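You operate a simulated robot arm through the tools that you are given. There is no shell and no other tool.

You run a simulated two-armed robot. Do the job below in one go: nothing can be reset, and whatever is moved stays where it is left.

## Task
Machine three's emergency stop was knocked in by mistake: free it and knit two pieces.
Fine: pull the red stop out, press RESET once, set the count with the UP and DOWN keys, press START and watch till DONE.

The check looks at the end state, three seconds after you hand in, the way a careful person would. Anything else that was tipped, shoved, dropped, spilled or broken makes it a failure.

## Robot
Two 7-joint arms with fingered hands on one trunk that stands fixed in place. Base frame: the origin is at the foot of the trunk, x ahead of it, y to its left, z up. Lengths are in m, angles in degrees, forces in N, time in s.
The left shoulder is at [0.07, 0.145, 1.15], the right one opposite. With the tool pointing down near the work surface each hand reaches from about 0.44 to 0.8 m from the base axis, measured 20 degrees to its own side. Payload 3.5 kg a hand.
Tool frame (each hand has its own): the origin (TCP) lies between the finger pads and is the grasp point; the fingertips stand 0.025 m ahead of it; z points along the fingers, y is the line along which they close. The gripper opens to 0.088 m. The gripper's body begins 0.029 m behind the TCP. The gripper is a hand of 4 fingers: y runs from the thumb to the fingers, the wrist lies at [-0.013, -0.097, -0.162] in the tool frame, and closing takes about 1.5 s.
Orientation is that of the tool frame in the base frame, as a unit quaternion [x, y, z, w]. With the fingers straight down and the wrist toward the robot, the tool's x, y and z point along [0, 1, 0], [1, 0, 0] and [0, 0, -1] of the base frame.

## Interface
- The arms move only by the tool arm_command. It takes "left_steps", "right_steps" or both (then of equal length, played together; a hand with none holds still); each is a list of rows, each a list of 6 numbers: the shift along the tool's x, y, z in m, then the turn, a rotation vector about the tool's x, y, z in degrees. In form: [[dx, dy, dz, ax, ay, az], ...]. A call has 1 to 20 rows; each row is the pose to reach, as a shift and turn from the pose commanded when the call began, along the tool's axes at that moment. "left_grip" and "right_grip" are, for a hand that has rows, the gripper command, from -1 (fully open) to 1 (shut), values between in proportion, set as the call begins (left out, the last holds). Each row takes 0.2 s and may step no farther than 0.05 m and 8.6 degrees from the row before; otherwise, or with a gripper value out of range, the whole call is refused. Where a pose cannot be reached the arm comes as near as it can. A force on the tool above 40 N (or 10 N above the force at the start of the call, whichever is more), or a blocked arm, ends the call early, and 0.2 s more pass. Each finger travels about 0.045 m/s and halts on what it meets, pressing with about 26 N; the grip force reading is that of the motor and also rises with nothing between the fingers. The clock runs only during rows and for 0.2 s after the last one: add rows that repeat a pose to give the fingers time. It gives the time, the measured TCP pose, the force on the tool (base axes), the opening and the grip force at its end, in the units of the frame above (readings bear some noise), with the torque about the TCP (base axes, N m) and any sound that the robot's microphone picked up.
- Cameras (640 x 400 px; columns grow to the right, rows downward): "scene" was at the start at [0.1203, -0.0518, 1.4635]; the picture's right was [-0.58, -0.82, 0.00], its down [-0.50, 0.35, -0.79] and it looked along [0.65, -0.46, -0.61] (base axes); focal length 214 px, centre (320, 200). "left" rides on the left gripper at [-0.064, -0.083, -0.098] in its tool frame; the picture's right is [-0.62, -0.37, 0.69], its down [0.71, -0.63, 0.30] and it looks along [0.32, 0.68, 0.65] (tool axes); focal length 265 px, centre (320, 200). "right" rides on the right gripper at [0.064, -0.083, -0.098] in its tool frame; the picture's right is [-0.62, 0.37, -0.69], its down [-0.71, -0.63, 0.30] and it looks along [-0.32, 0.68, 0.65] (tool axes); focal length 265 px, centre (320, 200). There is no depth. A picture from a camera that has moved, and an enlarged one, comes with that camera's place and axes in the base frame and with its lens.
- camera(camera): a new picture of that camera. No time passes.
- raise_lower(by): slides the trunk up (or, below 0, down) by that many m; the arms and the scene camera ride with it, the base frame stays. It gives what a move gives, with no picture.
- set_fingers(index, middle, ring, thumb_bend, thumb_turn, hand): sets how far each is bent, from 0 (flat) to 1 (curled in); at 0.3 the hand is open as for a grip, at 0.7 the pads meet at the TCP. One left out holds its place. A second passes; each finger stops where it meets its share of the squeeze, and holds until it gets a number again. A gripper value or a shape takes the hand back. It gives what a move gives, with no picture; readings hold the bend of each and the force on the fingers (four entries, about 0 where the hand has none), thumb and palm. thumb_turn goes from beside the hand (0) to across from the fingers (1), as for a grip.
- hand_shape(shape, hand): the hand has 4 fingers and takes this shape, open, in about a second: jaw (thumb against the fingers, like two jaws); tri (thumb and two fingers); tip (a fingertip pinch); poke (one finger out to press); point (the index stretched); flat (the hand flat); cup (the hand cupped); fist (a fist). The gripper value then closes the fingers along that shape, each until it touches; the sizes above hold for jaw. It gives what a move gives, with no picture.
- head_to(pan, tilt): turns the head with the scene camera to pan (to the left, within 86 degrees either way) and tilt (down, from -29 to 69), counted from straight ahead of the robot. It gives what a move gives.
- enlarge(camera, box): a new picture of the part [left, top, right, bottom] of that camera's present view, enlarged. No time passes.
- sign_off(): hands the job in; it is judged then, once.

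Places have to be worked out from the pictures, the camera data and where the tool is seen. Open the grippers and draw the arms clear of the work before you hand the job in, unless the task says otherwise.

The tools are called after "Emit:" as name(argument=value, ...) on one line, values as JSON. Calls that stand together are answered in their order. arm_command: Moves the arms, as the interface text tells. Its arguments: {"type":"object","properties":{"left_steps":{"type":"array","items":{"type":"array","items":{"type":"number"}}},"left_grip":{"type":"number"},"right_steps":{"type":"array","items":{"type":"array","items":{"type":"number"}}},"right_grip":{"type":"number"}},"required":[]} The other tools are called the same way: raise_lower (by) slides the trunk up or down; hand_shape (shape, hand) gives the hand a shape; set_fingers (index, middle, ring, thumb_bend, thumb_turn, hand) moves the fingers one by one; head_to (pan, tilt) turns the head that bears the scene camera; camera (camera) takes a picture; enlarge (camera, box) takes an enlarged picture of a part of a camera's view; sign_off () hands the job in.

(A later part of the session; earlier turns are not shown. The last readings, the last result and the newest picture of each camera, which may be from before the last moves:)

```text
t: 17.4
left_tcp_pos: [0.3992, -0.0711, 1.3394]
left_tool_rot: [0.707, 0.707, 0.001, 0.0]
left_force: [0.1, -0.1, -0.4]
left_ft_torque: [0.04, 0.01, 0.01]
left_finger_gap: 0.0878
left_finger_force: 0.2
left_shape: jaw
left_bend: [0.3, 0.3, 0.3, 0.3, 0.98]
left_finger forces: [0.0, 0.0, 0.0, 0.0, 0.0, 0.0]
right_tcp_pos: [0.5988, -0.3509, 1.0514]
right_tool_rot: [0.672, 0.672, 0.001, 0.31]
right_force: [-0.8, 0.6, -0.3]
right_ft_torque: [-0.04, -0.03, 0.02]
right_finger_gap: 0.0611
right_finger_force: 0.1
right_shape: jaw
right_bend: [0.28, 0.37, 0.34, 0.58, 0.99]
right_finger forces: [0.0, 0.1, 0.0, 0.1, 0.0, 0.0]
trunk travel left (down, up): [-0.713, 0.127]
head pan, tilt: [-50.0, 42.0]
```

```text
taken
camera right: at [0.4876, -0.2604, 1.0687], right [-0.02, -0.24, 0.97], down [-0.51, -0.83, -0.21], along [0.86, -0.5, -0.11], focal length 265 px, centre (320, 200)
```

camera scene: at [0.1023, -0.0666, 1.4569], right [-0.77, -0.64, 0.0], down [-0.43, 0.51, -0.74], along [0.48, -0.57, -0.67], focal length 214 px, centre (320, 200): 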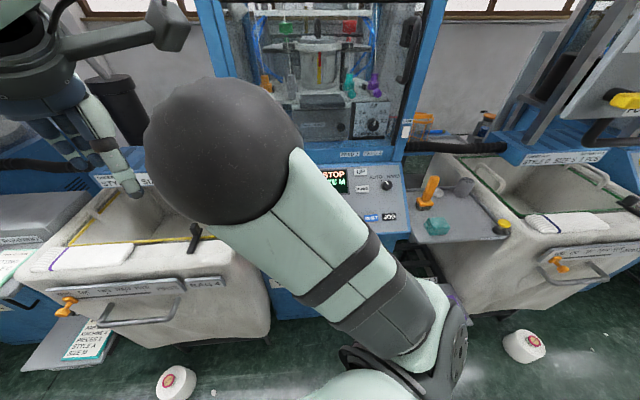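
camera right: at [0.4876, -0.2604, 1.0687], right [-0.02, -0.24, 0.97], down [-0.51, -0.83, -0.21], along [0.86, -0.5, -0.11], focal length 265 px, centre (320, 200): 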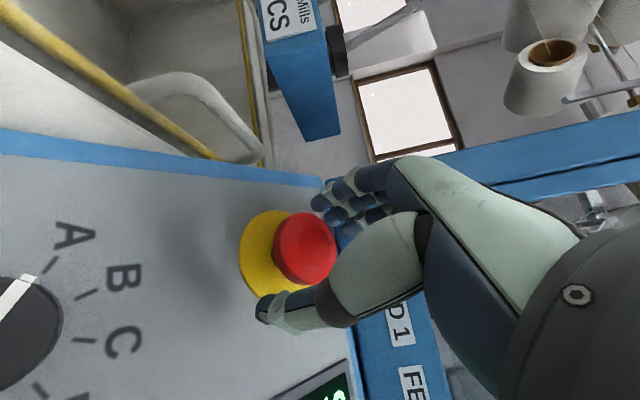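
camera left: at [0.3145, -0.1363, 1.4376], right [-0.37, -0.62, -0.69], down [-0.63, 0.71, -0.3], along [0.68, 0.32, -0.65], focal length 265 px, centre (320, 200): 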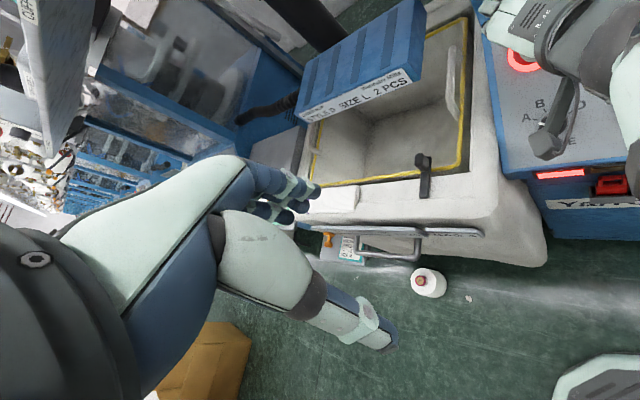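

The stop stays out and the fingers are clear of it. I'll withdraw 0.12 m straight back along the tool axis.

Emit:
arm_command(right_steps=[[0, 0, -0.02, 0, 0, 0], [0, 0, -0.045, 0, 0, 0], [0, 0, -0.08, 0, 0, 0], [0, 0, -0.12, 0, 0, 0], [0, 0, -0.12, 0, 0, 0]])

Emit:
hand_shape(hand="right", shape="poke")

Emit:
camera(camera="right")

Emit:
camera(camera="scene")

Emit:
camera(camera="left")

```text
t: 18.6
left_tcp_pos: [0.4, -0.0713, 1.3392]
left_tool_rot: [0.707, 0.707, 0.0, -0.001]
left_force: [0.4, 0.2, 0.7]
left_ft_torque: [-0.01, 0.02, -0.02]
left_finger_gap: 0.0879
left_finger_force: 0.0
left_shape: jaw
left_bend: [0.3, 0.3, 0.3, 0.3, 0.98]
left_finger forces: [0.0, 0.0, 0.0, 0.0, 0.0, 0.0]
right_tcp_pos: [0.548, -0.3, 1.1477]
right_tool_rot: [0.671, 0.674, 0.0, 0.309]
right_force: [0.1, 0.5, -0.1]
right_ft_torque: [0.0, 0.02, 0.0]
right_finger_gap: 0.0614
right_finger_force: 0.0
right_shape: jaw
right_bend: [0.28, 0.37, 0.34, 0.58, 0.99]
right_finger forces: [0.0, 0.0, 0.0, 0.1, 0.0, 0.0]
trunk travel left (down, up): [-0.713, 0.127]
head pan, tilt: [-50.0, 42.0]
```

```text
t: 19.5
left_tcp_pos: [0.3979, -0.0712, 1.3397]
left_tool_rot: [0.707, 0.707, 0.001, 0.0]
left_force: [0.0, 0.8, 0.6]
left_ft_torque: [0.03, 0.01, -0.01]
left_finger_gap: 0.0879
left_finger_force: 0.0
left_shape: jaw
left_bend: [0.3, 0.3, 0.3, 0.3, 0.98]
left_finger forces: [0.0, 0.1, 0.0, 0.1, 0.0, 0.0]
right_tcp_pos: [0.547, -0.3002, 1.1476]
right_tool_rot: [0.672, 0.673, 0.001, 0.31]
right_force: [0.1, -0.1, -0.2]
right_ft_torque: [0.0, 0.01, 0.02]
right_finger_gap: 0.0003
right_finger_force: 0.1
right_shape: poke
right_bend: [0.7, 0.7, 0.99, 1.0, 1.0]
right_finger forces: [0.0, 0.1, 0.0, 0.0, 0.1, 0.0]
trunk travel left (down, up): [-0.713, 0.127]
head pan, tilt: [-50.0, 42.0]
```

```text
taken
camera right: at [0.4365, -0.21, 1.1661], right [-0.01, -0.24, 0.97], down [-0.51, -0.83, -0.21], along [0.86, -0.5, -0.11], focal length 265 px, centre (320, 200)
```

right: 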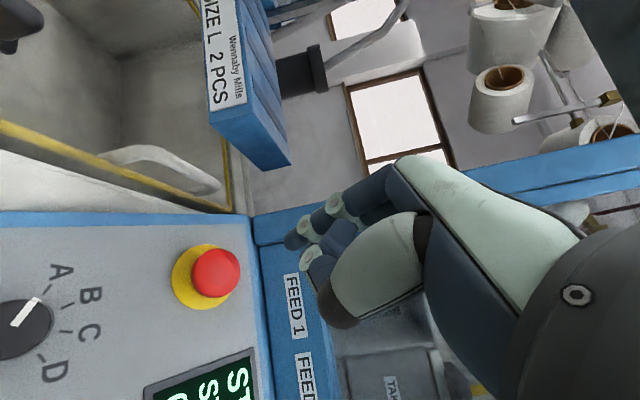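

```text
taken
camera scene: at [0.103, -0.0658, 1.4569], right [-0.77, -0.64, 0.0], down [-0.43, 0.51, -0.74], along [0.48, -0.57, -0.67], focal length 214 px, centre (320, 200)
```

scene: 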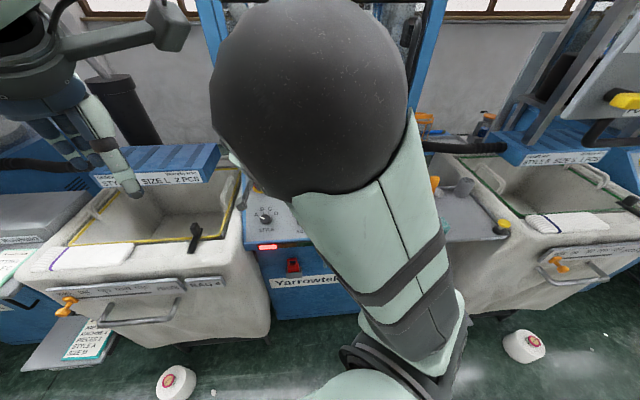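

```text
taken
camera left: at [0.3152, -0.1354, 1.4375], right [-0.37, -0.62, -0.69], down [-0.63, 0.71, -0.3], along [0.68, 0.32, -0.65], focal length 265 px, centre (320, 200)
```

left: 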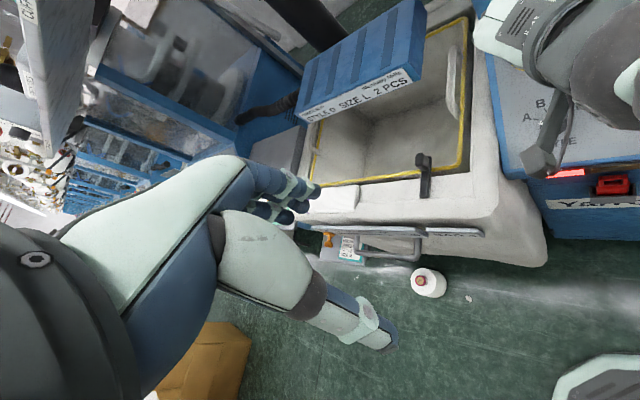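

The stop is out and the plate is yellow. I'll zoom on the poking hand to see exactly which fingertip leads and where it is relative to the TCP.

Emit:
enlarge(camera="right", box=[250, 150, 450, 350])

Emit:
enlarge(camera="right", box=[120, 220, 280, 400])

```text
2.00 times, centred on (350, 250) of right
camera zoom: at [0.4365, -0.21, 1.1661], right [-0.01, -0.24, 0.97], down [-0.51, -0.83, -0.21], along [0.86, -0.5, -0.11], focal length 531 px, centre (260, 100)
```

zoom: 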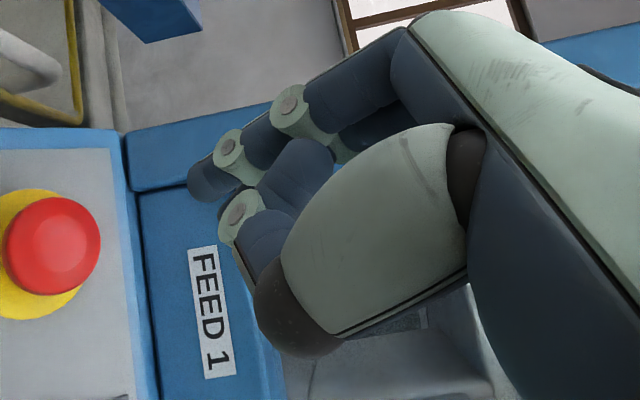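

```text
2.22 times, centred on (200, 310) of right
camera zoom: at [0.4365, -0.21, 1.1661], right [-0.01, -0.24, 0.97], down [-0.51, -0.83, -0.21], along [0.86, -0.5, -0.11], focal length 590 px, centre (587, -44)
```

zoom: 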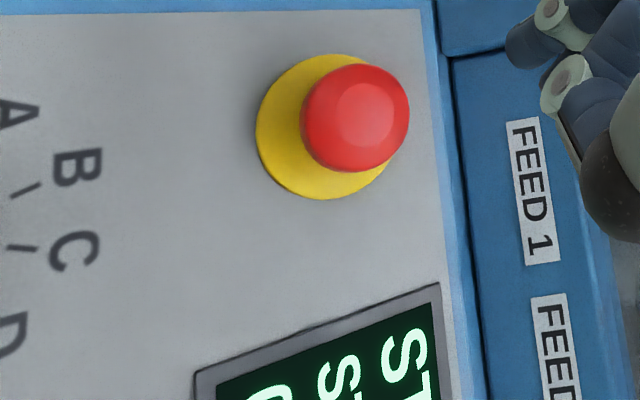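

In poke shape the index and middle fingers both extend (bend 0.7), a contact about 4 cm wide. I'll curl the middle, ring and thumb so only the index leads, and check where its tip sits.

Emit:
set_fingers(hand="right", index=0.65, middle=1.0, ring=1.0)

Emit:
camera(camera="right")

Emit:
enlarge(camera="right", box=[250, 150, 450, 350])

```text
t: 20.5
left_tcp_pos: [0.3985, -0.0718, 1.3393]
left_tool_rot: [0.707, 0.707, 0.0, 0.0]
left_force: [-0.9, 0.6, 0.6]
left_ft_torque: [0.05, -0.02, -0.03]
left_finger_gap: 0.0877
left_finger_force: 0.1
left_shape: jaw
left_bend: [0.3, 0.3, 0.3, 0.3, 0.98]
left_finger forces: [0.0, 0.0, 0.0, 0.0, 0.0, 0.1]
right_tcp_pos: [0.5462, -0.3001, 1.1479]
right_tool_rot: [0.672, 0.673, 0.001, 0.31]
right_force: [0.6, -0.5, 0.5]
right_ft_torque: [0.0, -0.02, 0.04]
right_finger_gap: 0.0268
right_finger_force: 0.1
right_shape: fingers
right_bend: [0.65, 1.0, 1.0, 1.0, 1.0]
right_finger forces: [0.0, 0.1, 0.0, 0.0, 0.1, 0.1]
trunk travel left (down, up): [-0.713, 0.127]
head pan, tilt: [-50.0, 42.0]
```

```text
taken
camera right: at [0.4367, -0.2102, 1.166], right [-0.01, -0.24, 0.97], down [-0.51, -0.83, -0.21], along [0.86, -0.5, -0.11], focal length 265 px, centre (320, 200)
```

right: 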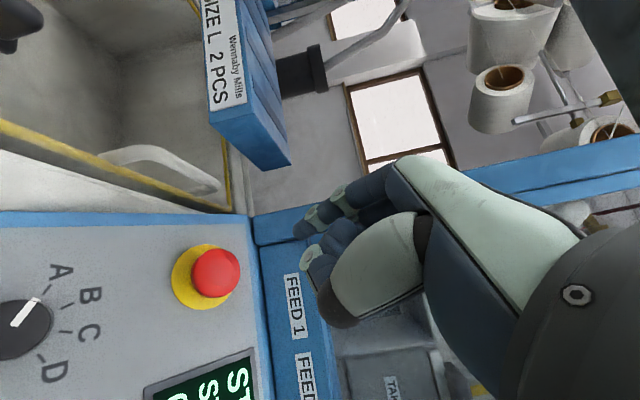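

```text
2.00 times, centred on (350, 250) of right
camera zoom: at [0.4367, -0.2102, 1.166], right [-0.01, -0.24, 0.97], down [-0.51, -0.83, -0.21], along [0.86, -0.5, -0.11], focal length 531 px, centre (260, 100)
```

zoom: 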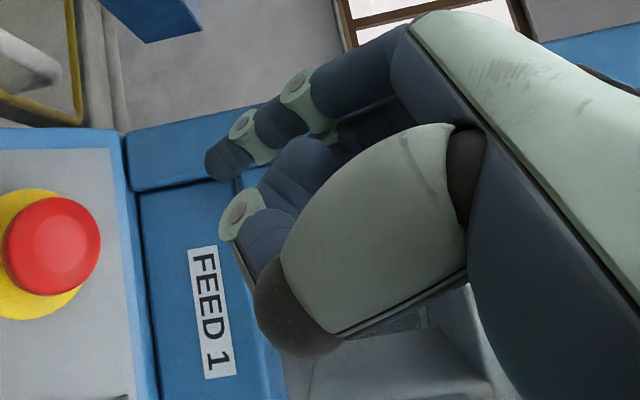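

The index tip now projects to about [0.006, 0.010, 0.023] in the tool frame, but the curled thumb comes nearly as far forward. I'll swing the thumb beside the hand and look again.

Emit:
set_fingers(hand="right", index=0.6, thumb_turn=0.0, thumb_bend=0.6)

Emit:
camera(camera="right")

Emit:
enlarge(camera="right", box=[250, 150, 450, 350])

```text
t: 21.5
left_tcp_pos: [0.3994, -0.0723, 1.3388]
left_tool_rot: [0.707, 0.708, 0.0, 0.0]
left_force: [-0.2, 0.2, 1.3]
left_ft_torque: [0.01, 0.0, -0.03]
left_finger_gap: 0.0879
left_finger_force: 0.1
left_shape: jaw
left_bend: [0.3, 0.3, 0.3, 0.3, 0.98]
left_finger forces: [0.1, 0.0, 0.1, 0.0, 0.1, 0.0]
right_tcp_pos: [0.5477, -0.3014, 1.1481]
right_tool_rot: [0.672, 0.673, 0.001, 0.31]
right_force: [0.4, -0.4, 0.1]
right_ft_torque: [-0.01, 0.02, 0.0]
right_finger_gap: 0.0825
right_finger_force: 0.0
right_shape: fingers
right_bend: [0.6, 1.0, 1.0, 0.6, 0.0]
right_finger forces: [0.0, 0.1, 0.1, 0.0, 0.0, 0.0]
trunk travel left (down, up): [-0.713, 0.127]
head pan, tilt: [-50.0, 42.0]
```

```text
taken
camera right: at [0.4367, -0.2101, 1.166], right [-0.01, -0.24, 0.97], down [-0.51, -0.83, -0.21], along [0.86, -0.5, -0.11], focal length 265 px, centre (320, 200)
```

right: 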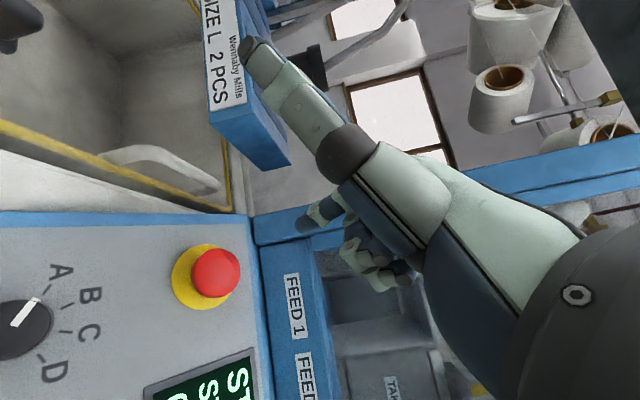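

```text
2.00 times, centred on (350, 250) of right
camera zoom: at [0.4367, -0.2101, 1.166], right [-0.01, -0.24, 0.97], down [-0.51, -0.83, -0.21], along [0.86, -0.5, -0.11], focal length 531 px, centre (260, 100)
```

zoom: 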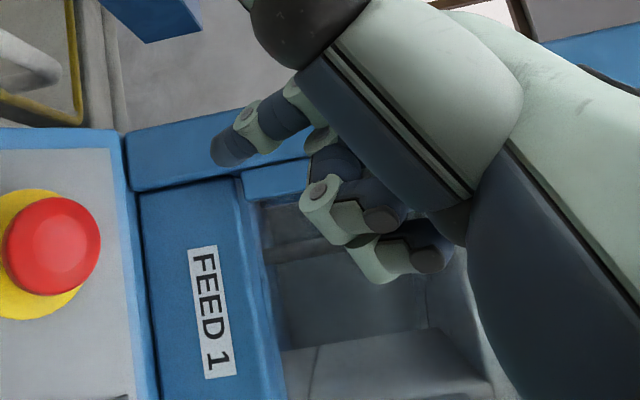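

The thumb beside the hand sticks out forward, which is worse. I'll try the "point" shape to see how the stretched index sits.

Emit:
hand_shape(hand="right", shape="point")

Emit:
camera(camera="right")

Emit:
enlarge(camera="right", box=[250, 100, 450, 350])

```text
t: 22.4
left_tcp_pos: [0.4, -0.0703, 1.339]
left_tool_rot: [0.707, 0.707, 0.0, 0.0]
left_force: [1.0, -0.1, -0.1]
left_ft_torque: [0.02, -0.02, -0.01]
left_finger_gap: 0.0878
left_finger_force: 0.0
left_shape: jaw
left_bend: [0.3, 0.3, 0.3, 0.3, 0.98]
left_finger forces: [0.0, 0.0, 0.0, 0.0, 0.1, 0.1]
right_tcp_pos: [0.5468, -0.3003, 1.1477]
right_tool_rot: [0.672, 0.673, 0.0, 0.31]
right_force: [1.6, 0.7, -1.2]
right_ft_torque: [-0.01, 0.03, 0.0]
right_finger_gap: 0.0805
right_finger_force: 0.1
right_shape: point
right_bend: [0.2, 1.0, 1.0, 0.98, 0.88]
right_finger forces: [0.0, 0.1, 0.0, 0.0, 0.0, 0.0]
trunk travel left (down, up): [-0.713, 0.127]
head pan, tilt: [-50.0, 42.0]
```

```text
taken
camera right: at [0.4367, -0.2101, 1.166], right [-0.01, -0.24, 0.97], down [-0.51, -0.83, -0.21], along [0.86, -0.5, -0.11], focal length 265 px, centre (320, 200)
```

right: 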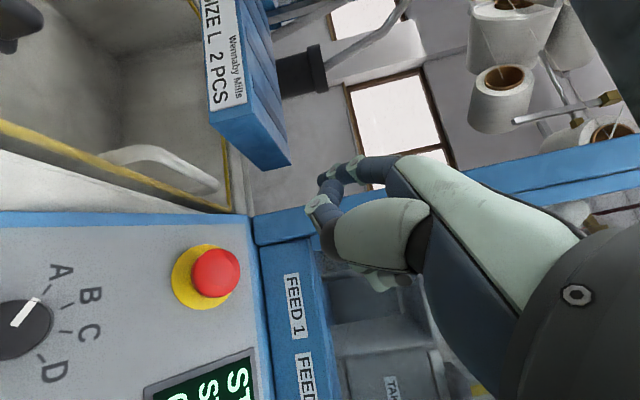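

```text
1.60 times, centred on (350, 225) of right
camera zoom: at [0.4367, -0.2101, 1.166], right [-0.01, -0.24, 0.97], down [-0.51, -0.83, -0.21], along [0.86, -0.5, -0.11], focal length 425 px, centre (272, 160)
```

zoom: 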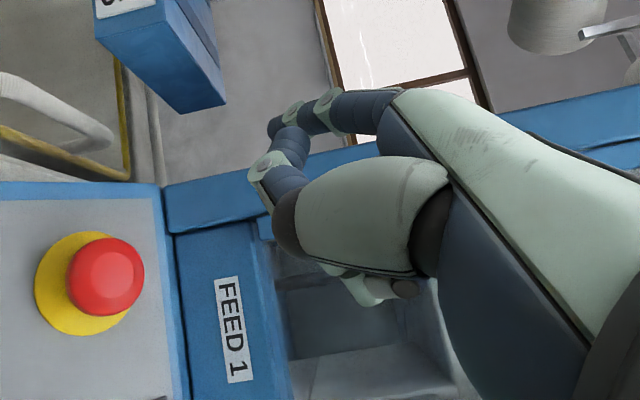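

In "point" the thumb leads as much as the index, so the earlier arrangement is best: index at 0.7 (tip about [0.008, 0.001, 0.025] in the tool frame), others fully curled with the thumb some 15 mm behind. I'll set that and travel over to hover above RESET, turning the tool 30° about its axis so the wrist stays clear of the shoulder.

Emit:
set_fingers(hand="right", index=0.7, middle=1.0, ring=1.0, thumb_bend=1.0, thumb_turn=1.0)

Emit:
arm_command(right_steps=[[-0.0166, -0.0343, 0.0076, 0, 0, -3], [-0.0331, -0.0686, 0.0151, 0, 0, -6], [-0.0497, -0.1029, 0.0227, 0, 0, -9], [-0.0662, -0.1372, 0.0302, 0, 0, -12], [-0.0828, -0.1716, 0.0378, 0, 0, -15], [-0.0993, -0.2059, 0.0453, 0, 0, -18], [-0.1159, -0.2402, 0.0529, 0, 0, -21], [-0.1324, -0.2745, 0.0604, 0, 0, -24], [-0.149, -0.3088, 0.068, 0, 0, -27], [-0.1655, -0.3431, 0.0755, 0, 0, -30], [-0.1655, -0.3431, 0.0755, 0, 0, -30]])

Emit:
camera(camera="right")

Emit:
camera(camera="scene")

Emit:
camera(camera="left")

```text
t: 23.4
left_tcp_pos: [0.3994, -0.0715, 1.3402]
left_tool_rot: [0.707, 0.707, 0.001, 0.0]
left_force: [0.4, 0.6, 0.5]
left_ft_torque: [0.0, 0.04, -0.03]
left_finger_gap: 0.088
left_finger_force: 0.1
left_shape: jaw
left_bend: [0.3, 0.3, 0.3, 0.3, 0.98]
left_finger forces: [0.0, 0.0, 0.0, 0.0, 0.1, 0.0]
right_tcp_pos: [0.5471, -0.3023, 1.1475]
right_tool_rot: [0.672, 0.673, 0.0, 0.309]
right_force: [0.1, 0.7, 0.8]
right_ft_torque: [-0.03, 0.02, -0.02]
right_finger_gap: 0.0147
right_finger_force: 0.0
right_shape: fingers
right_bend: [0.38, 1.0, 1.0, 0.98, 1.0]
right_finger forces: [0.0, 0.0, 0.1, 0.0, 0.0, 0.0]
trunk travel left (down, up): [-0.713, 0.127]
head pan, tilt: [-50.0, 42.0]
```

```text
t: 25.8
left_tcp_pos: [0.3991, -0.0716, 1.3391]
left_tool_rot: [0.707, 0.707, 0.0, 0.0]
left_force: [-0.3, 1.4, -0.5]
left_ft_torque: [-0.01, 0.02, 0.0]
left_finger_gap: 0.0878
left_finger_force: 0.0
left_shape: jaw
left_bend: [0.3, 0.3, 0.3, 0.3, 0.98]
left_finger forces: [0.0, 0.0, 0.0, 0.0, 0.0, 0.1]
right_tcp_pos: [0.252, -0.5156, 1.0117]
right_tool_rot: [0.475, 0.824, -0.08, 0.299]
right_force: [0.2, 0.8, -0.3]
right_ft_torque: [0.0, -0.01, 0.01]
right_finger_gap: 0.0146
right_finger_force: 0.0
right_shape: fingers
right_bend: [0.38, 1.0, 1.0, 0.98, 1.0]
right_finger forces: [0.1, 0.0, 0.0, 0.0, 0.0, 0.0]
trunk travel left (down, up): [-0.713, 0.127]
head pan, tilt: [-50.0, 42.0]
```

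```text
taken
camera right: at [0.1185, -0.4717, 1.0416], right [0.25, 0.03, 0.97], down [-0.13, -0.99, 0.07], along [0.96, -0.14, -0.24], focal length 265 px, centre (320, 200)
```

right: 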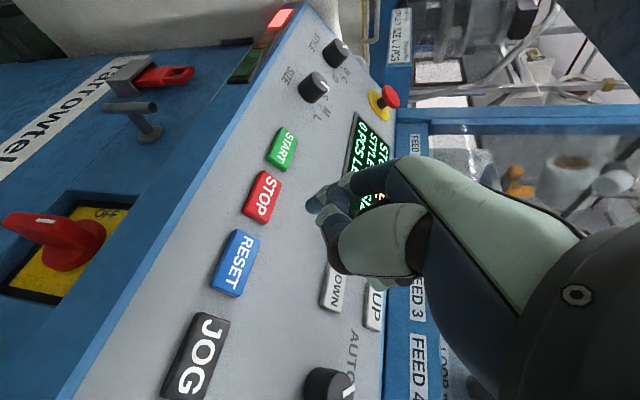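

```text
taken
camera scene: at [0.1036, -0.0653, 1.4569], right [-0.77, -0.64, 0.0], down [-0.43, 0.51, -0.74], along [0.48, -0.57, -0.67], focal length 214 px, centre (320, 200)
```

scene: 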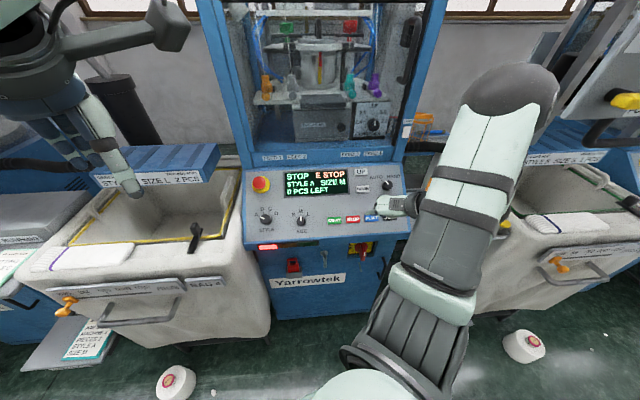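

```text
taken
camera left: at [0.3158, -0.135, 1.4374], right [-0.37, -0.62, -0.69], down [-0.63, 0.71, -0.3], along [0.68, 0.32, -0.65], focal length 265 px, centre (320, 200)
```

left: 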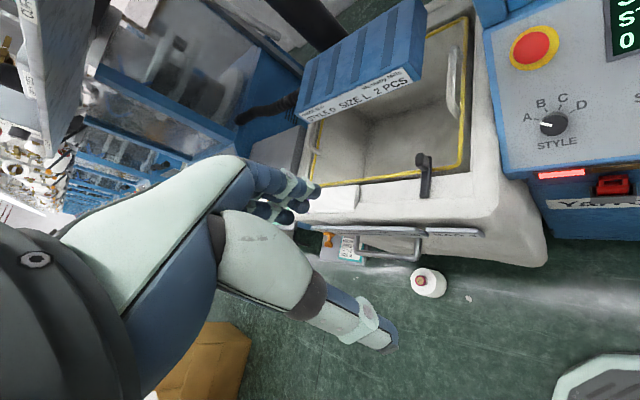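

The stop is out, but the index only reached 0.38 because the thumb curled in first. I'll re-form the poke shape, then curl the middle and ring again.

Emit:
hand_shape(hand="right", shape="poke")

Emit:
set_fingers(hand="right", middle=1.0, ring=1.0)

Emit:
camera(camera="right")

Emit:
enlarge(camera="scene", box=[320, 150, 440, 240])

Emit:
enlarge(camera="right", box=[190, 140, 390, 320])

```text
t: 26.7
left_tcp_pos: [0.3988, -0.072, 1.3404]
left_tool_rot: [0.708, 0.707, 0.001, 0.0]
left_force: [0.0, -0.6, -0.8]
left_ft_torque: [-0.03, 0.0, -0.01]
left_finger_gap: 0.0877
left_finger_force: 0.1
left_shape: jaw
left_bend: [0.3, 0.3, 0.3, 0.3, 0.98]
left_finger forces: [0.1, 0.0, 0.1, 0.0, 0.0, 0.0]
right_tcp_pos: [0.2521, -0.5157, 1.0118]
right_tool_rot: [0.476, 0.823, -0.079, 0.299]
right_force: [0.4, -0.3, -0.1]
right_ft_torque: [0.01, 0.0, -0.02]
right_finger_gap: 0.0
right_finger_force: 0.0
right_shape: poke
right_bend: [0.7, 0.7, 0.99, 1.0, 1.0]
right_finger forces: [0.0, 0.0, 0.0, 0.0, 0.0, 0.1]
trunk travel left (down, up): [-0.713, 0.127]
head pan, tilt: [-50.0, 42.0]
```

```text
t: 27.7
left_tcp_pos: [0.3977, -0.0719, 1.3398]
left_tool_rot: [0.707, 0.707, 0.0, 0.0]
left_force: [0.6, -0.3, -0.1]
left_ft_torque: [0.01, -0.01, 0.03]
left_finger_gap: 0.0879
left_finger_force: 0.0
left_shape: jaw
left_bend: [0.3, 0.3, 0.3, 0.3, 0.98]
left_finger forces: [0.1, 0.1, 0.0, 0.0, 0.1, 0.0]
right_tcp_pos: [0.252, -0.5162, 1.0118]
right_tool_rot: [0.476, 0.823, -0.08, 0.298]
right_force: [0.3, -0.3, 0.9]
right_ft_torque: [0.05, 0.0, 0.04]
right_finger_gap: 0.0226
right_finger_force: 0.0
right_shape: fingers
right_bend: [0.7, 1.0, 1.0, 1.0, 1.0]
right_finger forces: [0.0, 0.0, 0.0, 0.1, 0.0, 0.1]
trunk travel left (down, up): [-0.713, 0.127]
head pan, tilt: [-50.0, 42.0]
```

```text
taken
camera right: at [0.1187, -0.4719, 1.0416], right [0.25, 0.03, 0.97], down [-0.13, -0.99, 0.06], along [0.96, -0.14, -0.24], focal length 265 px, centre (320, 200)
```

right: 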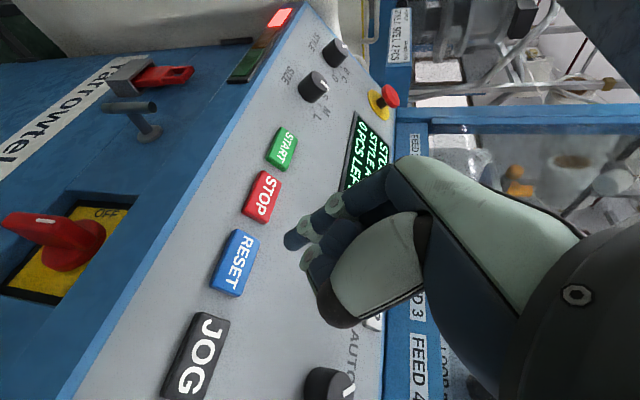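

```text
4.44 times, centred on (380, 195) of scene
camera zoom: at [0.1032, -0.066, 1.4569], right [-0.77, -0.64, 0.0], down [-0.43, 0.51, -0.74], along [0.48, -0.57, -0.67], focal length 953 px, centre (53, 222)
```

zoom: 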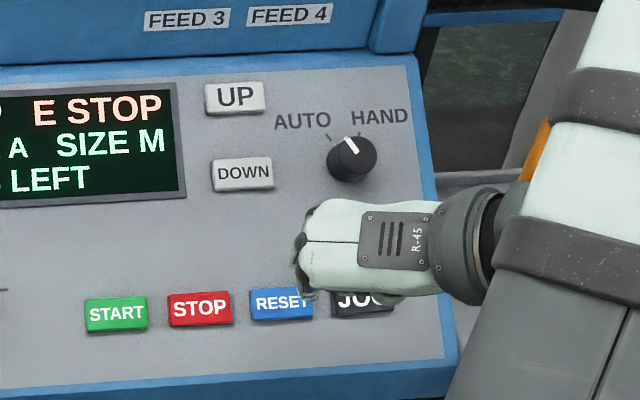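

```text
2.22 times, centred on (290, 230) of right
camera zoom: at [0.1187, -0.4719, 1.0416], right [0.25, 0.03, 0.97], down [-0.13, -0.99, 0.06], along [0.96, -0.14, -0.24], focal length 590 px, centre (387, 133)
```

zoom: 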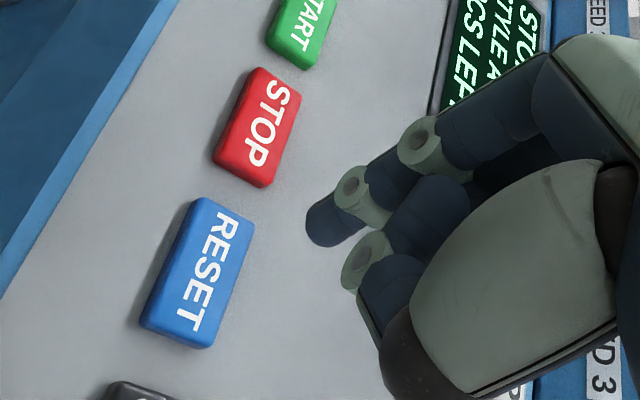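

The index is now at 0.7 and the tool axis through its tip meets the RESET key face (about [0.285, -0.547, 0.938]) some 61 mm ahead, within 2 mm of its centre. I'll descend 50 mm and check.

Emit:
arm_command(right_steps=[[0, 0, 0.015, 0, 0, 0], [0, 0, 0.03, 0, 0, 0], [0, 0, 0.042, 0, 0, 0], [0, 0, 0.05, 0, 0, 0], [0, 0, 0.05, 0, 0, 0]])

Emit:
enlarge(camera="right", box=[190, 140, 390, 320])

Emit:
enlarge(camera="scene", box=[320, 150, 440, 240])

```text
t: 28.9
left_tcp_pos: [0.399, -0.0716, 1.3395]
left_tool_rot: [0.707, 0.707, 0.0, 0.001]
left_force: [0.1, -0.6, 0.1]
left_ft_torque: [-0.02, -0.01, -0.01]
left_finger_gap: 0.0878
left_finger_force: 0.1
left_shape: jaw
left_bend: [0.3, 0.3, 0.3, 0.3, 0.98]
left_finger forces: [0.0, 0.1, 0.0, 0.0, 0.1, 0.0]
right_tcp_pos: [0.2733, -0.5377, 0.9718]
right_tool_rot: [0.476, 0.823, -0.079, 0.299]
right_force: [-0.8, 0.2, 0.1]
right_ft_torque: [-0.01, 0.03, -0.02]
right_finger_gap: 0.0224
right_finger_force: 0.0
right_shape: fingers
right_bend: [0.7, 1.0, 1.0, 1.0, 1.0]
right_finger forces: [0.0, 0.0, 0.0, 0.0, 0.0, 0.0]
trunk travel left (down, up): [-0.713, 0.127]
head pan, tilt: [-50.0, 42.0]
```

```text
2.22 times, centred on (290, 230) of right
camera zoom: at [0.1397, -0.4933, 1.0018], right [0.25, 0.03, 0.97], down [-0.13, -0.99, 0.06], along [0.96, -0.14, -0.24], focal length 590 px, centre (387, 133)
```

zoom: 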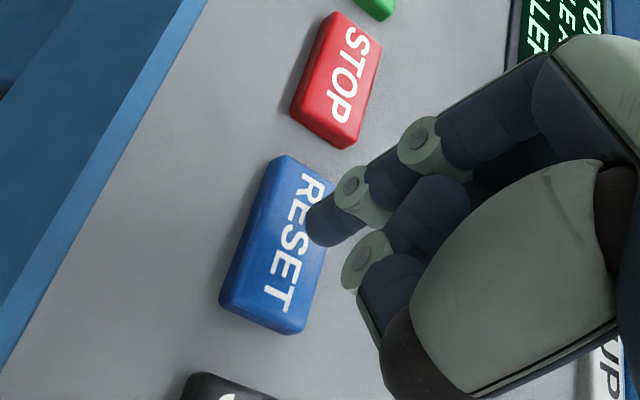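

```text
4.44 times, centred on (380, 195) of scene
camera zoom: at [0.1031, -0.0659, 1.4569], right [-0.77, -0.64, 0.0], down [-0.43, 0.51, -0.74], along [0.48, -0.57, -0.67], focal length 953 px, centre (53, 222)
```

zoom: 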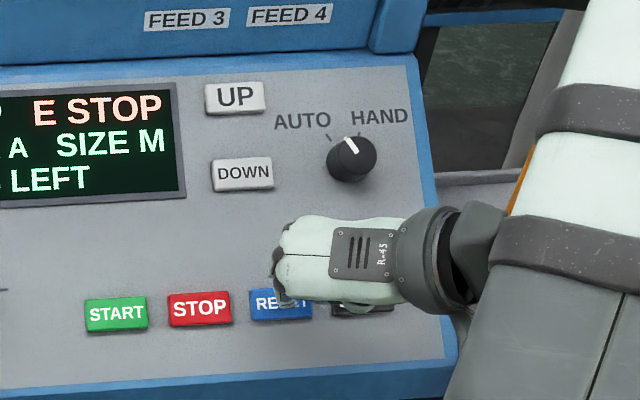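

The tip will land near the centre of RESET with about 11 mm to go. I'll press in small steps to 15 mm and read force and sound.

Emit:
arm_command(right_steps=[[0, 0, 0.006, 0, 0, 0], [0, 0, 0.009, 0, 0, 0], [0, 0, 0.011, 0, 0, 0], [0, 0, 0.013, 0, 0, 0], [0, 0, 0.015, 0, 0, 0]])

Emit:
enlarge(camera="right", box=[190, 140, 390, 320])

Emit:
enlarge(camera="scene", box=[230, 150, 430, 275])

```text
t: 30.1
left_tcp_pos: [0.3976, -0.0706, 1.3396]
left_tool_rot: [0.707, 0.707, 0.0, 0.001]
left_force: [0.2, 1.1, -0.1]
left_ft_torque: [-0.02, 0.0, 0.02]
left_finger_gap: 0.0878
left_finger_force: 0.3
left_shape: jaw
left_bend: [0.3, 0.3, 0.3, 0.3, 0.98]
left_finger forces: [0.0, 0.0, 0.1, 0.0, 0.0, 0.0]
right_tcp_pos: [0.2796, -0.5417, 0.9608]
right_tool_rot: [0.475, 0.824, -0.08, 0.3]
right_force: [-0.7, 2.2, 4.2]
right_ft_torque: [0.04, -0.01, 0.02]
right_finger_gap: 0.022
right_finger_force: 1.9
right_shape: fingers
right_bend: [0.7, 1.0, 1.0, 1.0, 1.0]
right_finger forces: [4.3, 0.0, 0.0, 0.0, 0.0, 0.0]
trunk travel left (down, up): [-0.713, 0.127]
head pan, tilt: [-50.0, 42.0]
heard: click
```

```text
2.22 times, centred on (290, 230) of right
camera zoom: at [0.1458, -0.4978, 0.9911], right [0.24, 0.03, 0.97], down [-0.13, -0.99, 0.06], along [0.96, -0.14, -0.24], focal length 590 px, centre (387, 133)
```

zoom: 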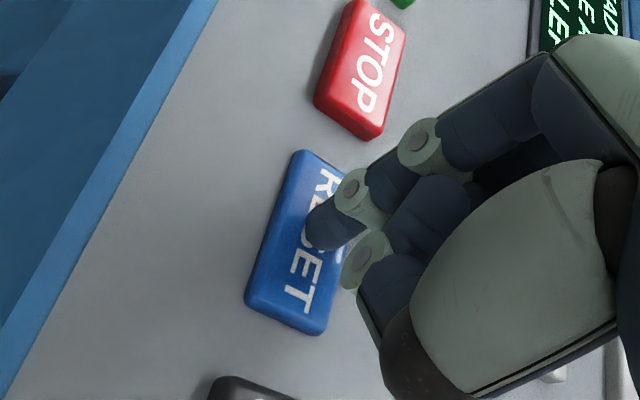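

```text
3.20 times, centred on (330, 212) of scene
camera zoom: at [0.1025, -0.0645, 1.4571], right [-0.77, -0.64, 0.0], down [-0.43, 0.51, -0.74], along [0.48, -0.57, -0.67], focal length 686 px, centre (288, 160)
```

zoom: 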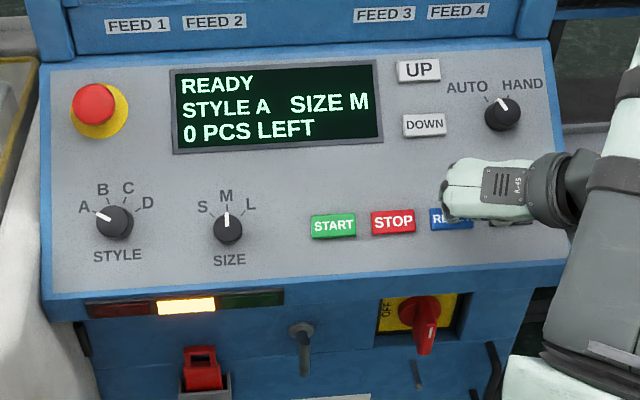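

RESET clicked once: the display reads READY, 0 PCS LEFT, and the amber lamp is on. I'll withdraw 50 mm straight back and move parallel to the panel to hover over UP, estimated at about [0.390, -0.628, 1.033].

Emit:
arm_command(right_steps=[[0, 0, -0.01, 0, 0, 0], [0, 0, -0.03, 0, 0, 0], [0, 0, -0.05, 0, 0, 0], [-0.038, 0.014, -0.05, 0, 0, 0], [-0.076, 0.028, -0.05, 0, 0, 0], [-0.115, 0.042, -0.05, 0, 0, 0], [-0.153, 0.056, -0.05, 0, 0, 0], [-0.153, 0.056, -0.05, 0, 0, 0]])

Emit:
camera(camera="right")

Emit:
enlarge(camera="right", box=[190, 140, 390, 320])

Emit:
enlarge(camera="scene", box=[230, 130, 430, 255])

```text
t: 31.9
left_tcp_pos: [0.3981, -0.0715, 1.34]
left_tool_rot: [0.707, 0.707, 0.0, 0.0]
left_force: [-0.1, 0.9, -0.4]
left_ft_torque: [0.0, 0.03, -0.01]
left_finger_gap: 0.088
left_finger_force: 0.0
left_shape: jaw
left_bend: [0.3, 0.3, 0.3, 0.3, 0.98]
left_finger forces: [0.0, 0.1, 0.0, 0.0, 0.1, 0.1]
right_tcp_pos: [0.3621, -0.603, 1.0953]
right_tool_rot: [0.475, 0.823, -0.079, 0.3]
right_force: [0.2, 0.2, -0.6]
right_ft_torque: [0.01, -0.03, -0.02]
right_finger_gap: 0.0226
right_finger_force: 0.0
right_shape: fingers
right_bend: [0.7, 1.0, 1.0, 1.0, 1.0]
right_finger forces: [0.0, 0.1, 0.1, 0.1, 0.0, 0.0]
trunk travel left (down, up): [-0.713, 0.127]
head pan, tilt: [-50.0, 42.0]
```

```text
taken
camera right: at [0.2281, -0.5592, 1.1257], right [0.25, 0.03, 0.97], down [-0.13, -0.99, 0.06], along [0.96, -0.14, -0.24], focal length 265 px, centre (320, 200)
```

right: 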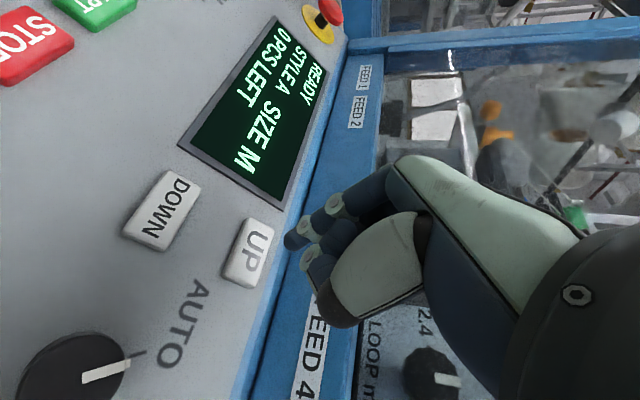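

```text
2.22 times, centred on (290, 230) of right
camera zoom: at [0.2281, -0.5592, 1.1257], right [0.25, 0.03, 0.97], down [-0.13, -0.99, 0.06], along [0.96, -0.14, -0.24], focal length 590 px, centre (387, 133)
```

zoom: 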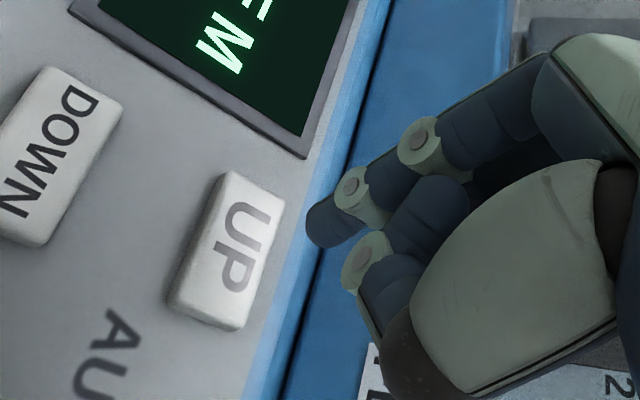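

```text
3.20 times, centred on (330, 192) of scene
camera zoom: at [0.1028, -0.0658, 1.4569], right [-0.77, -0.64, 0.0], down [-0.43, 0.51, -0.74], along [0.48, -0.57, -0.67], focal length 686 px, centre (288, 224)
```

zoom: 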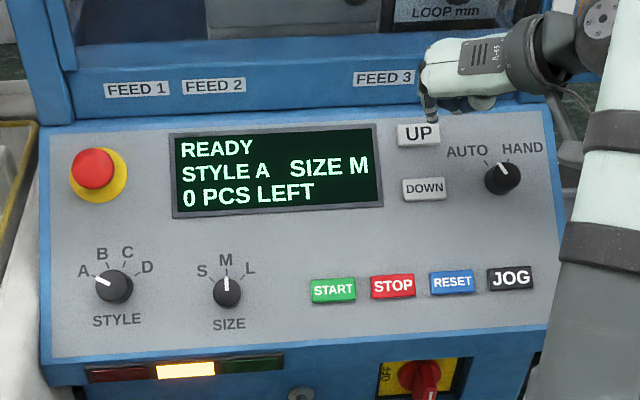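

The tool axis meets UP about 40 mm ahead, centred to within 2 mm. I'll approach to 33 mm first and verify before making a short press.

Emit:
arm_command(right_steps=[[0, 0, 0.015, 0, 0, 0], [0, 0, 0.028, 0, 0, 0], [0, 0, 0.033, 0, 0, 0], [0, 0, 0.033, 0, 0, 0]])

Emit:
enlarge(camera="right", box=[190, 140, 390, 320])

Emit:
enlarge(camera="scene", box=[310, 130, 430, 220])

```text
t: 32.9
left_tcp_pos: [0.3984, -0.0717, 1.3399]
left_tool_rot: [0.707, 0.707, 0.0, -0.001]
left_force: [1.0, 0.4, 0.0]
left_ft_torque: [0.01, 0.02, -0.02]
left_finger_gap: 0.0881
left_finger_force: 0.0
left_shape: jaw
left_bend: [0.3, 0.3, 0.3, 0.3, 0.98]
left_finger forces: [0.0, 0.0, 0.0, 0.0, 0.0, 0.0]
right_tcp_pos: [0.3749, -0.6169, 1.0684]
right_tool_rot: [0.475, 0.824, -0.081, 0.299]
right_force: [0.4, 0.1, 0.5]
right_ft_torque: [0.01, -0.03, 0.0]
right_finger_gap: 0.0225
right_finger_force: 0.1
right_shape: fingers
right_bend: [0.7, 1.0, 1.0, 1.0, 1.0]
right_finger forces: [0.0, 0.0, 0.0, 0.0, 0.0, 0.0]
trunk travel left (down, up): [-0.713, 0.127]
head pan, tilt: [-50.0, 42.0]
```

```text
2.22 times, centred on (290, 230) of right
camera zoom: at [0.2419, -0.574, 1.0991], right [0.25, 0.03, 0.97], down [-0.13, -0.99, 0.06], along [0.96, -0.14, -0.24], focal length 590 px, centre (387, 133)
```

zoom: 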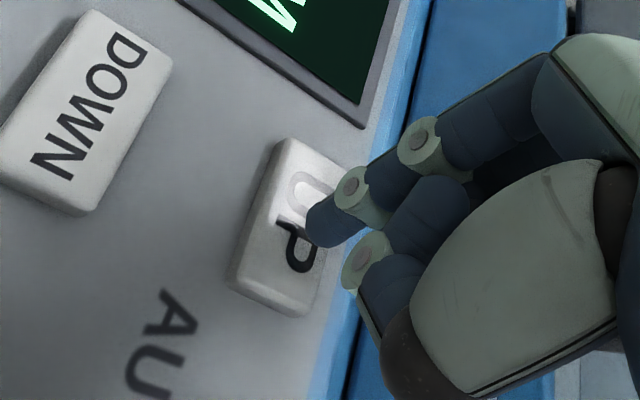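

```text
4.44 times, centred on (370, 175) of scene
camera zoom: at [0.1033, -0.0662, 1.4569], right [-0.77, -0.64, 0.0], down [-0.43, 0.51, -0.74], along [0.48, -0.57, -0.67], focal length 953 px, centre (98, 311)
```

zoom: 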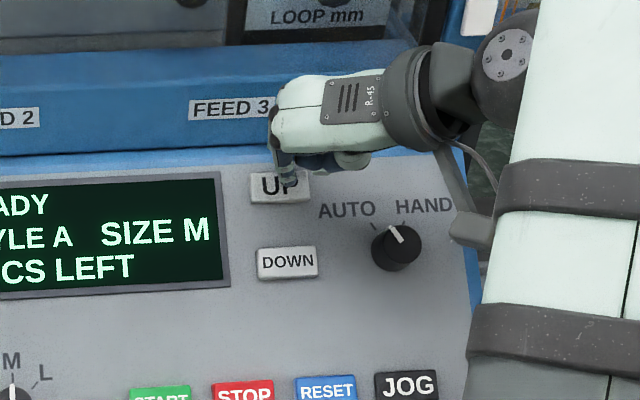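

The fingertip stands just over the centre of UP with no contact yet. I'll make a short press of 10 mm and come straight back.

Emit:
arm_command(right_steps=[[0, 0, 0.005, 0, 0, 0], [0, 0, 0.011, 0, 0, 0], [0, 0, 0.0, 0, 0, 0], [0, 0, 0.0, 0, 0, 0]])

Emit:
enlarge(camera="scene", box=[230, 130, 430, 255])

```text
t: 33.9
left_tcp_pos: [0.3987, -0.0714, 1.3401]
left_tool_rot: [0.707, 0.707, 0.0, 0.0]
left_force: [1.0, -0.4, 0.6]
left_ft_torque: [0.03, 0.01, 0.03]
left_finger_gap: 0.0877
left_finger_force: 0.0
left_shape: jaw
left_bend: [0.3, 0.3, 0.3, 0.3, 0.98]
left_finger forces: [0.1, 0.0, 0.0, 0.0, 0.1, 0.0]
right_tcp_pos: [0.3759, -0.6171, 1.0693]
right_tool_rot: [0.476, 0.823, -0.08, 0.298]
right_force: [-0.5, -0.3, 0.5]
right_ft_torque: [0.02, 0.02, 0.0]
right_finger_gap: 0.0225
right_finger_force: 0.0
right_shape: fingers
right_bend: [0.7, 1.0, 1.0, 1.0, 1.0]
right_finger forces: [0.1, 0.0, 0.1, 0.0, 0.0, 0.1]
trunk travel left (down, up): [-0.713, 0.127]
head pan, tilt: [-50.0, 42.0]
heard: click
```

```text
3.20 times, centred on (330, 192) of scene
camera zoom: at [0.1032, -0.0662, 1.4569], right [-0.77, -0.64, 0.0], down [-0.43, 0.51, -0.74], along [0.48, -0.57, -0.67], focal length 686 px, centre (288, 224)
```

zoom: 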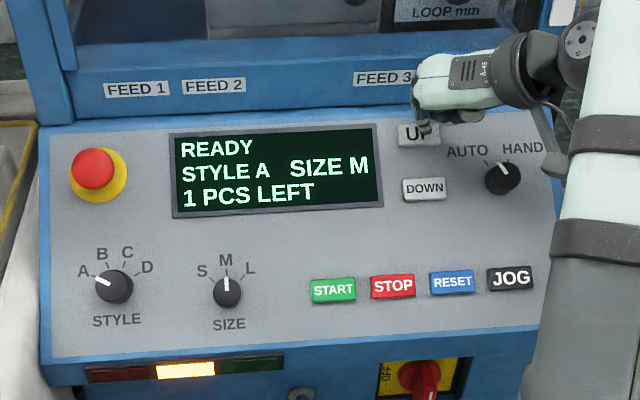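

One click, and the display now reads 1 PCS LEFT. I'll repeat exactly the same press once more.

Emit:
arm_command(right_steps=[[0, 0, 0.005, 0, 0, 0], [0, 0, 0.011, 0, 0, 0], [0, 0, 0.0, 0, 0, 0], [0, 0, 0.0, 0, 0, 0]])

Emit:
enlarge(camera="scene", box=[230, 130, 430, 255])

```text
t: 34.9
left_tcp_pos: [0.3985, -0.0719, 1.3394]
left_tool_rot: [0.707, 0.708, -0.001, 0.0]
left_force: [-0.3, -0.1, -0.4]
left_ft_torque: [-0.01, 0.01, 0.0]
left_finger_gap: 0.0877
left_finger_force: 0.1
left_shape: jaw
left_bend: [0.3, 0.3, 0.3, 0.3, 0.98]
left_finger forces: [0.1, 0.0, 0.0, 0.1, 0.0, 0.1]
right_tcp_pos: [0.3768, -0.6167, 1.068]
right_tool_rot: [0.475, 0.823, -0.08, 0.299]
right_force: [-0.2, 0.1, 0.0]
right_ft_torque: [0.0, 0.0, 0.01]
right_finger_gap: 0.0226
right_finger_force: 0.0
right_shape: fingers
right_bend: [0.7, 1.0, 1.0, 1.0, 1.0]
right_finger forces: [0.1, 0.0, 0.0, 0.0, 0.0, 0.0]
trunk travel left (down, up): [-0.713, 0.127]
head pan, tilt: [-50.0, 42.0]
heard: click
```

```text
3.20 times, centred on (330, 192) of scene
camera zoom: at [0.1032, -0.0662, 1.4569], right [-0.77, -0.64, 0.0], down [-0.43, 0.51, -0.74], along [0.48, -0.57, -0.67], focal length 686 px, centre (288, 224)
```

zoom: 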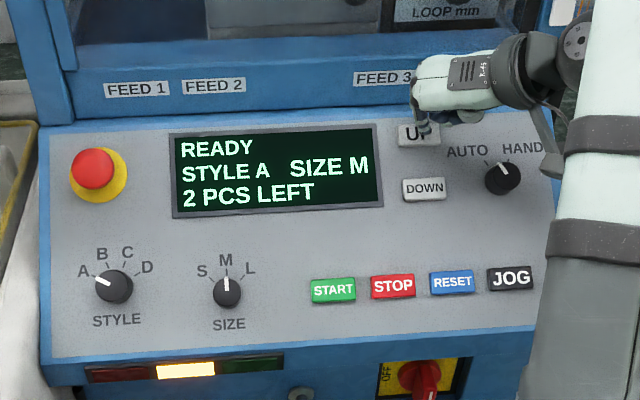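

The display reads READY, STYLE A SIZE M, 2 PCS LEFT. I'll withdraw and move parallel to the panel to hover over START (about [0.373, -0.461, 0.939]).

Emit:
arm_command(right_steps=[[0, 0, -0.02, 0, 0, 0], [0, 0, -0.045, 0, 0, 0], [0.0455, 0.0153, -0.045, 0, 0, 0], [0.091, 0.0305, -0.045, 0, 0, 0], [0.1365, 0.0458, -0.045, 0, 0, 0], [0.182, 0.061, -0.045, 0, 0, 0], [0.182, 0.061, -0.045, 0, 0, 0]])

Emit:
camera(camera="right")

Emit:
enlarge(camera="right", box=[190, 140, 390, 320])

Emit:
enlarge(camera="scene", box=[230, 130, 430, 255])

```text
t: 36.5
left_tcp_pos: [0.3992, -0.0713, 1.3391]
left_tool_rot: [0.708, 0.707, 0.0, 0.001]
left_force: [0.9, -0.5, -0.1]
left_ft_torque: [-0.04, 0.0, -0.03]
left_finger_gap: 0.0876
left_finger_force: 0.2
left_shape: jaw
left_bend: [0.3, 0.3, 0.3, 0.3, 0.98]
left_finger forces: [0.0, 0.0, 0.1, 0.1, 0.0, 0.0]
right_tcp_pos: [0.3416, -0.43, 1.0109]
right_tool_rot: [0.475, 0.824, -0.08, 0.299]
right_force: [-0.4, -0.5, -1.0]
right_ft_torque: [-0.02, -0.01, 0.02]
right_finger_gap: 0.0222
right_finger_force: 0.0
right_shape: fingers
right_bend: [0.7, 1.0, 1.0, 1.0, 1.0]
right_finger forces: [0.0, 0.0, 0.0, 0.0, 0.0, 0.0]
trunk travel left (down, up): [-0.713, 0.127]
head pan, tilt: [-50.0, 42.0]
```

```text
taken
camera right: at [0.2077, -0.3865, 1.0411], right [0.25, 0.03, 0.97], down [-0.13, -0.99, 0.06], along [0.96, -0.14, -0.24], focal length 265 px, centre (320, 200)
```

right: 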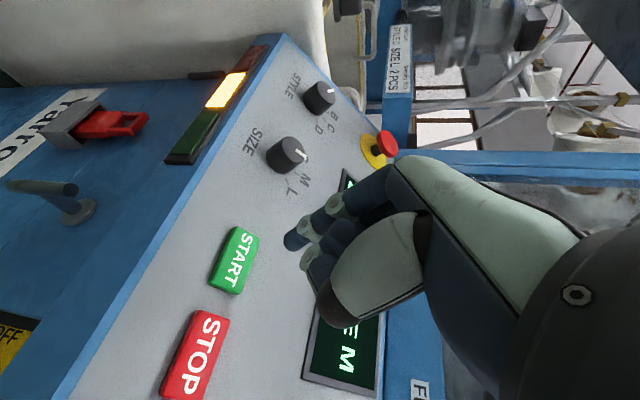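

```text
2.22 times, centred on (290, 230) of right
camera zoom: at [0.2077, -0.3865, 1.0411], right [0.25, 0.03, 0.97], down [-0.13, -0.99, 0.06], along [0.96, -0.14, -0.24], focal length 590 px, centre (387, 133)
```

zoom: 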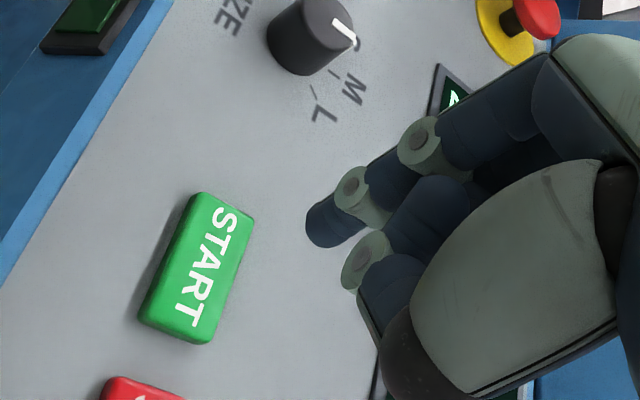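

```text
3.20 times, centred on (330, 192) of scene
camera zoom: at [0.1032, -0.0664, 1.4569], right [-0.77, -0.64, 0.0], down [-0.43, 0.51, -0.74], along [0.48, -0.57, -0.67], focal length 686 px, centre (288, 224)
```

zoom: 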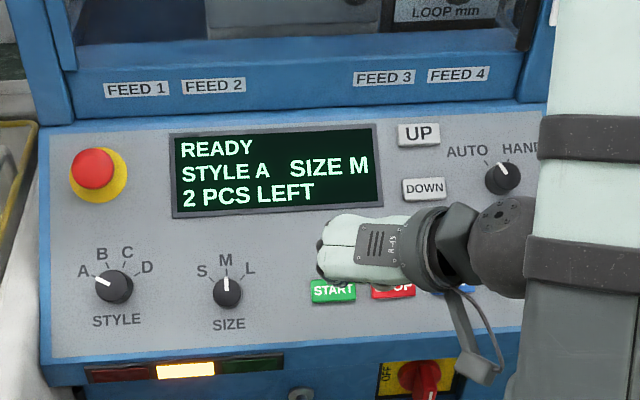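

START appears in the wrist camera exactly where RESET did at the same hover, about 61 mm ahead and centred. I'll descend 52 mm, then check.

Emit:
arm_command(right_steps=[[0, 0, 0.02, 0, 0, 0], [0, 0, 0.04, 0, 0, 0], [0, 0, 0.052, 0, 0, 0], [0, 0, 0.052, 0, 0, 0]])

Emit:
enlarge(camera="right", box=[190, 140, 390, 320])

```text
t: 37.5
left_tcp_pos: [0.3985, -0.0719, 1.3397]
left_tool_rot: [0.707, 0.707, 0.0, 0.0]
left_force: [0.0, -0.1, -0.3]
left_ft_torque: [-0.02, 0.0, -0.04]
left_finger_gap: 0.0878
left_finger_force: 0.0
left_shape: jaw
left_bend: [0.3, 0.3, 0.3, 0.3, 0.98]
left_finger forces: [0.1, 0.0, 0.0, 0.0, 0.0, 0.0]
right_tcp_pos: [0.3632, -0.4552, 0.9711]
right_tool_rot: [0.475, 0.824, -0.08, 0.298]
right_force: [0.1, -0.6, 0.1]
right_ft_torque: [-0.02, -0.01, 0.03]
right_finger_gap: 0.0228
right_finger_force: 0.0
right_shape: fingers
right_bend: [0.7, 1.0, 1.0, 1.0, 1.0]
right_finger forces: [0.0, 0.1, 0.0, 0.1, 0.0, 0.0]
trunk travel left (down, up): [-0.713, 0.127]
head pan, tilt: [-50.0, 42.0]
```

```text
2.22 times, centred on (290, 230) of right
camera zoom: at [0.2288, -0.4101, 1.0001], right [0.25, 0.03, 0.97], down [-0.13, -0.99, 0.06], along [0.96, -0.14, -0.24], focal length 590 px, centre (387, 133)
```

zoom: 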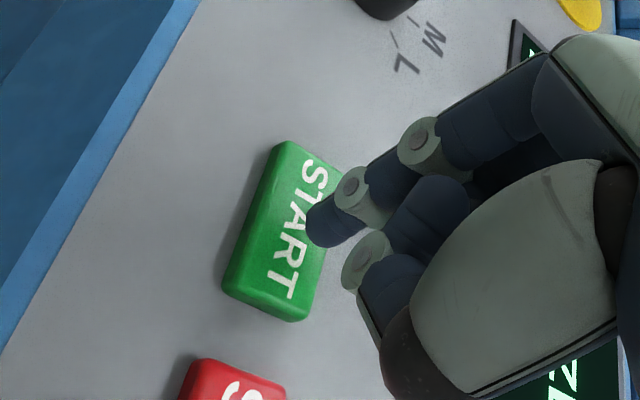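

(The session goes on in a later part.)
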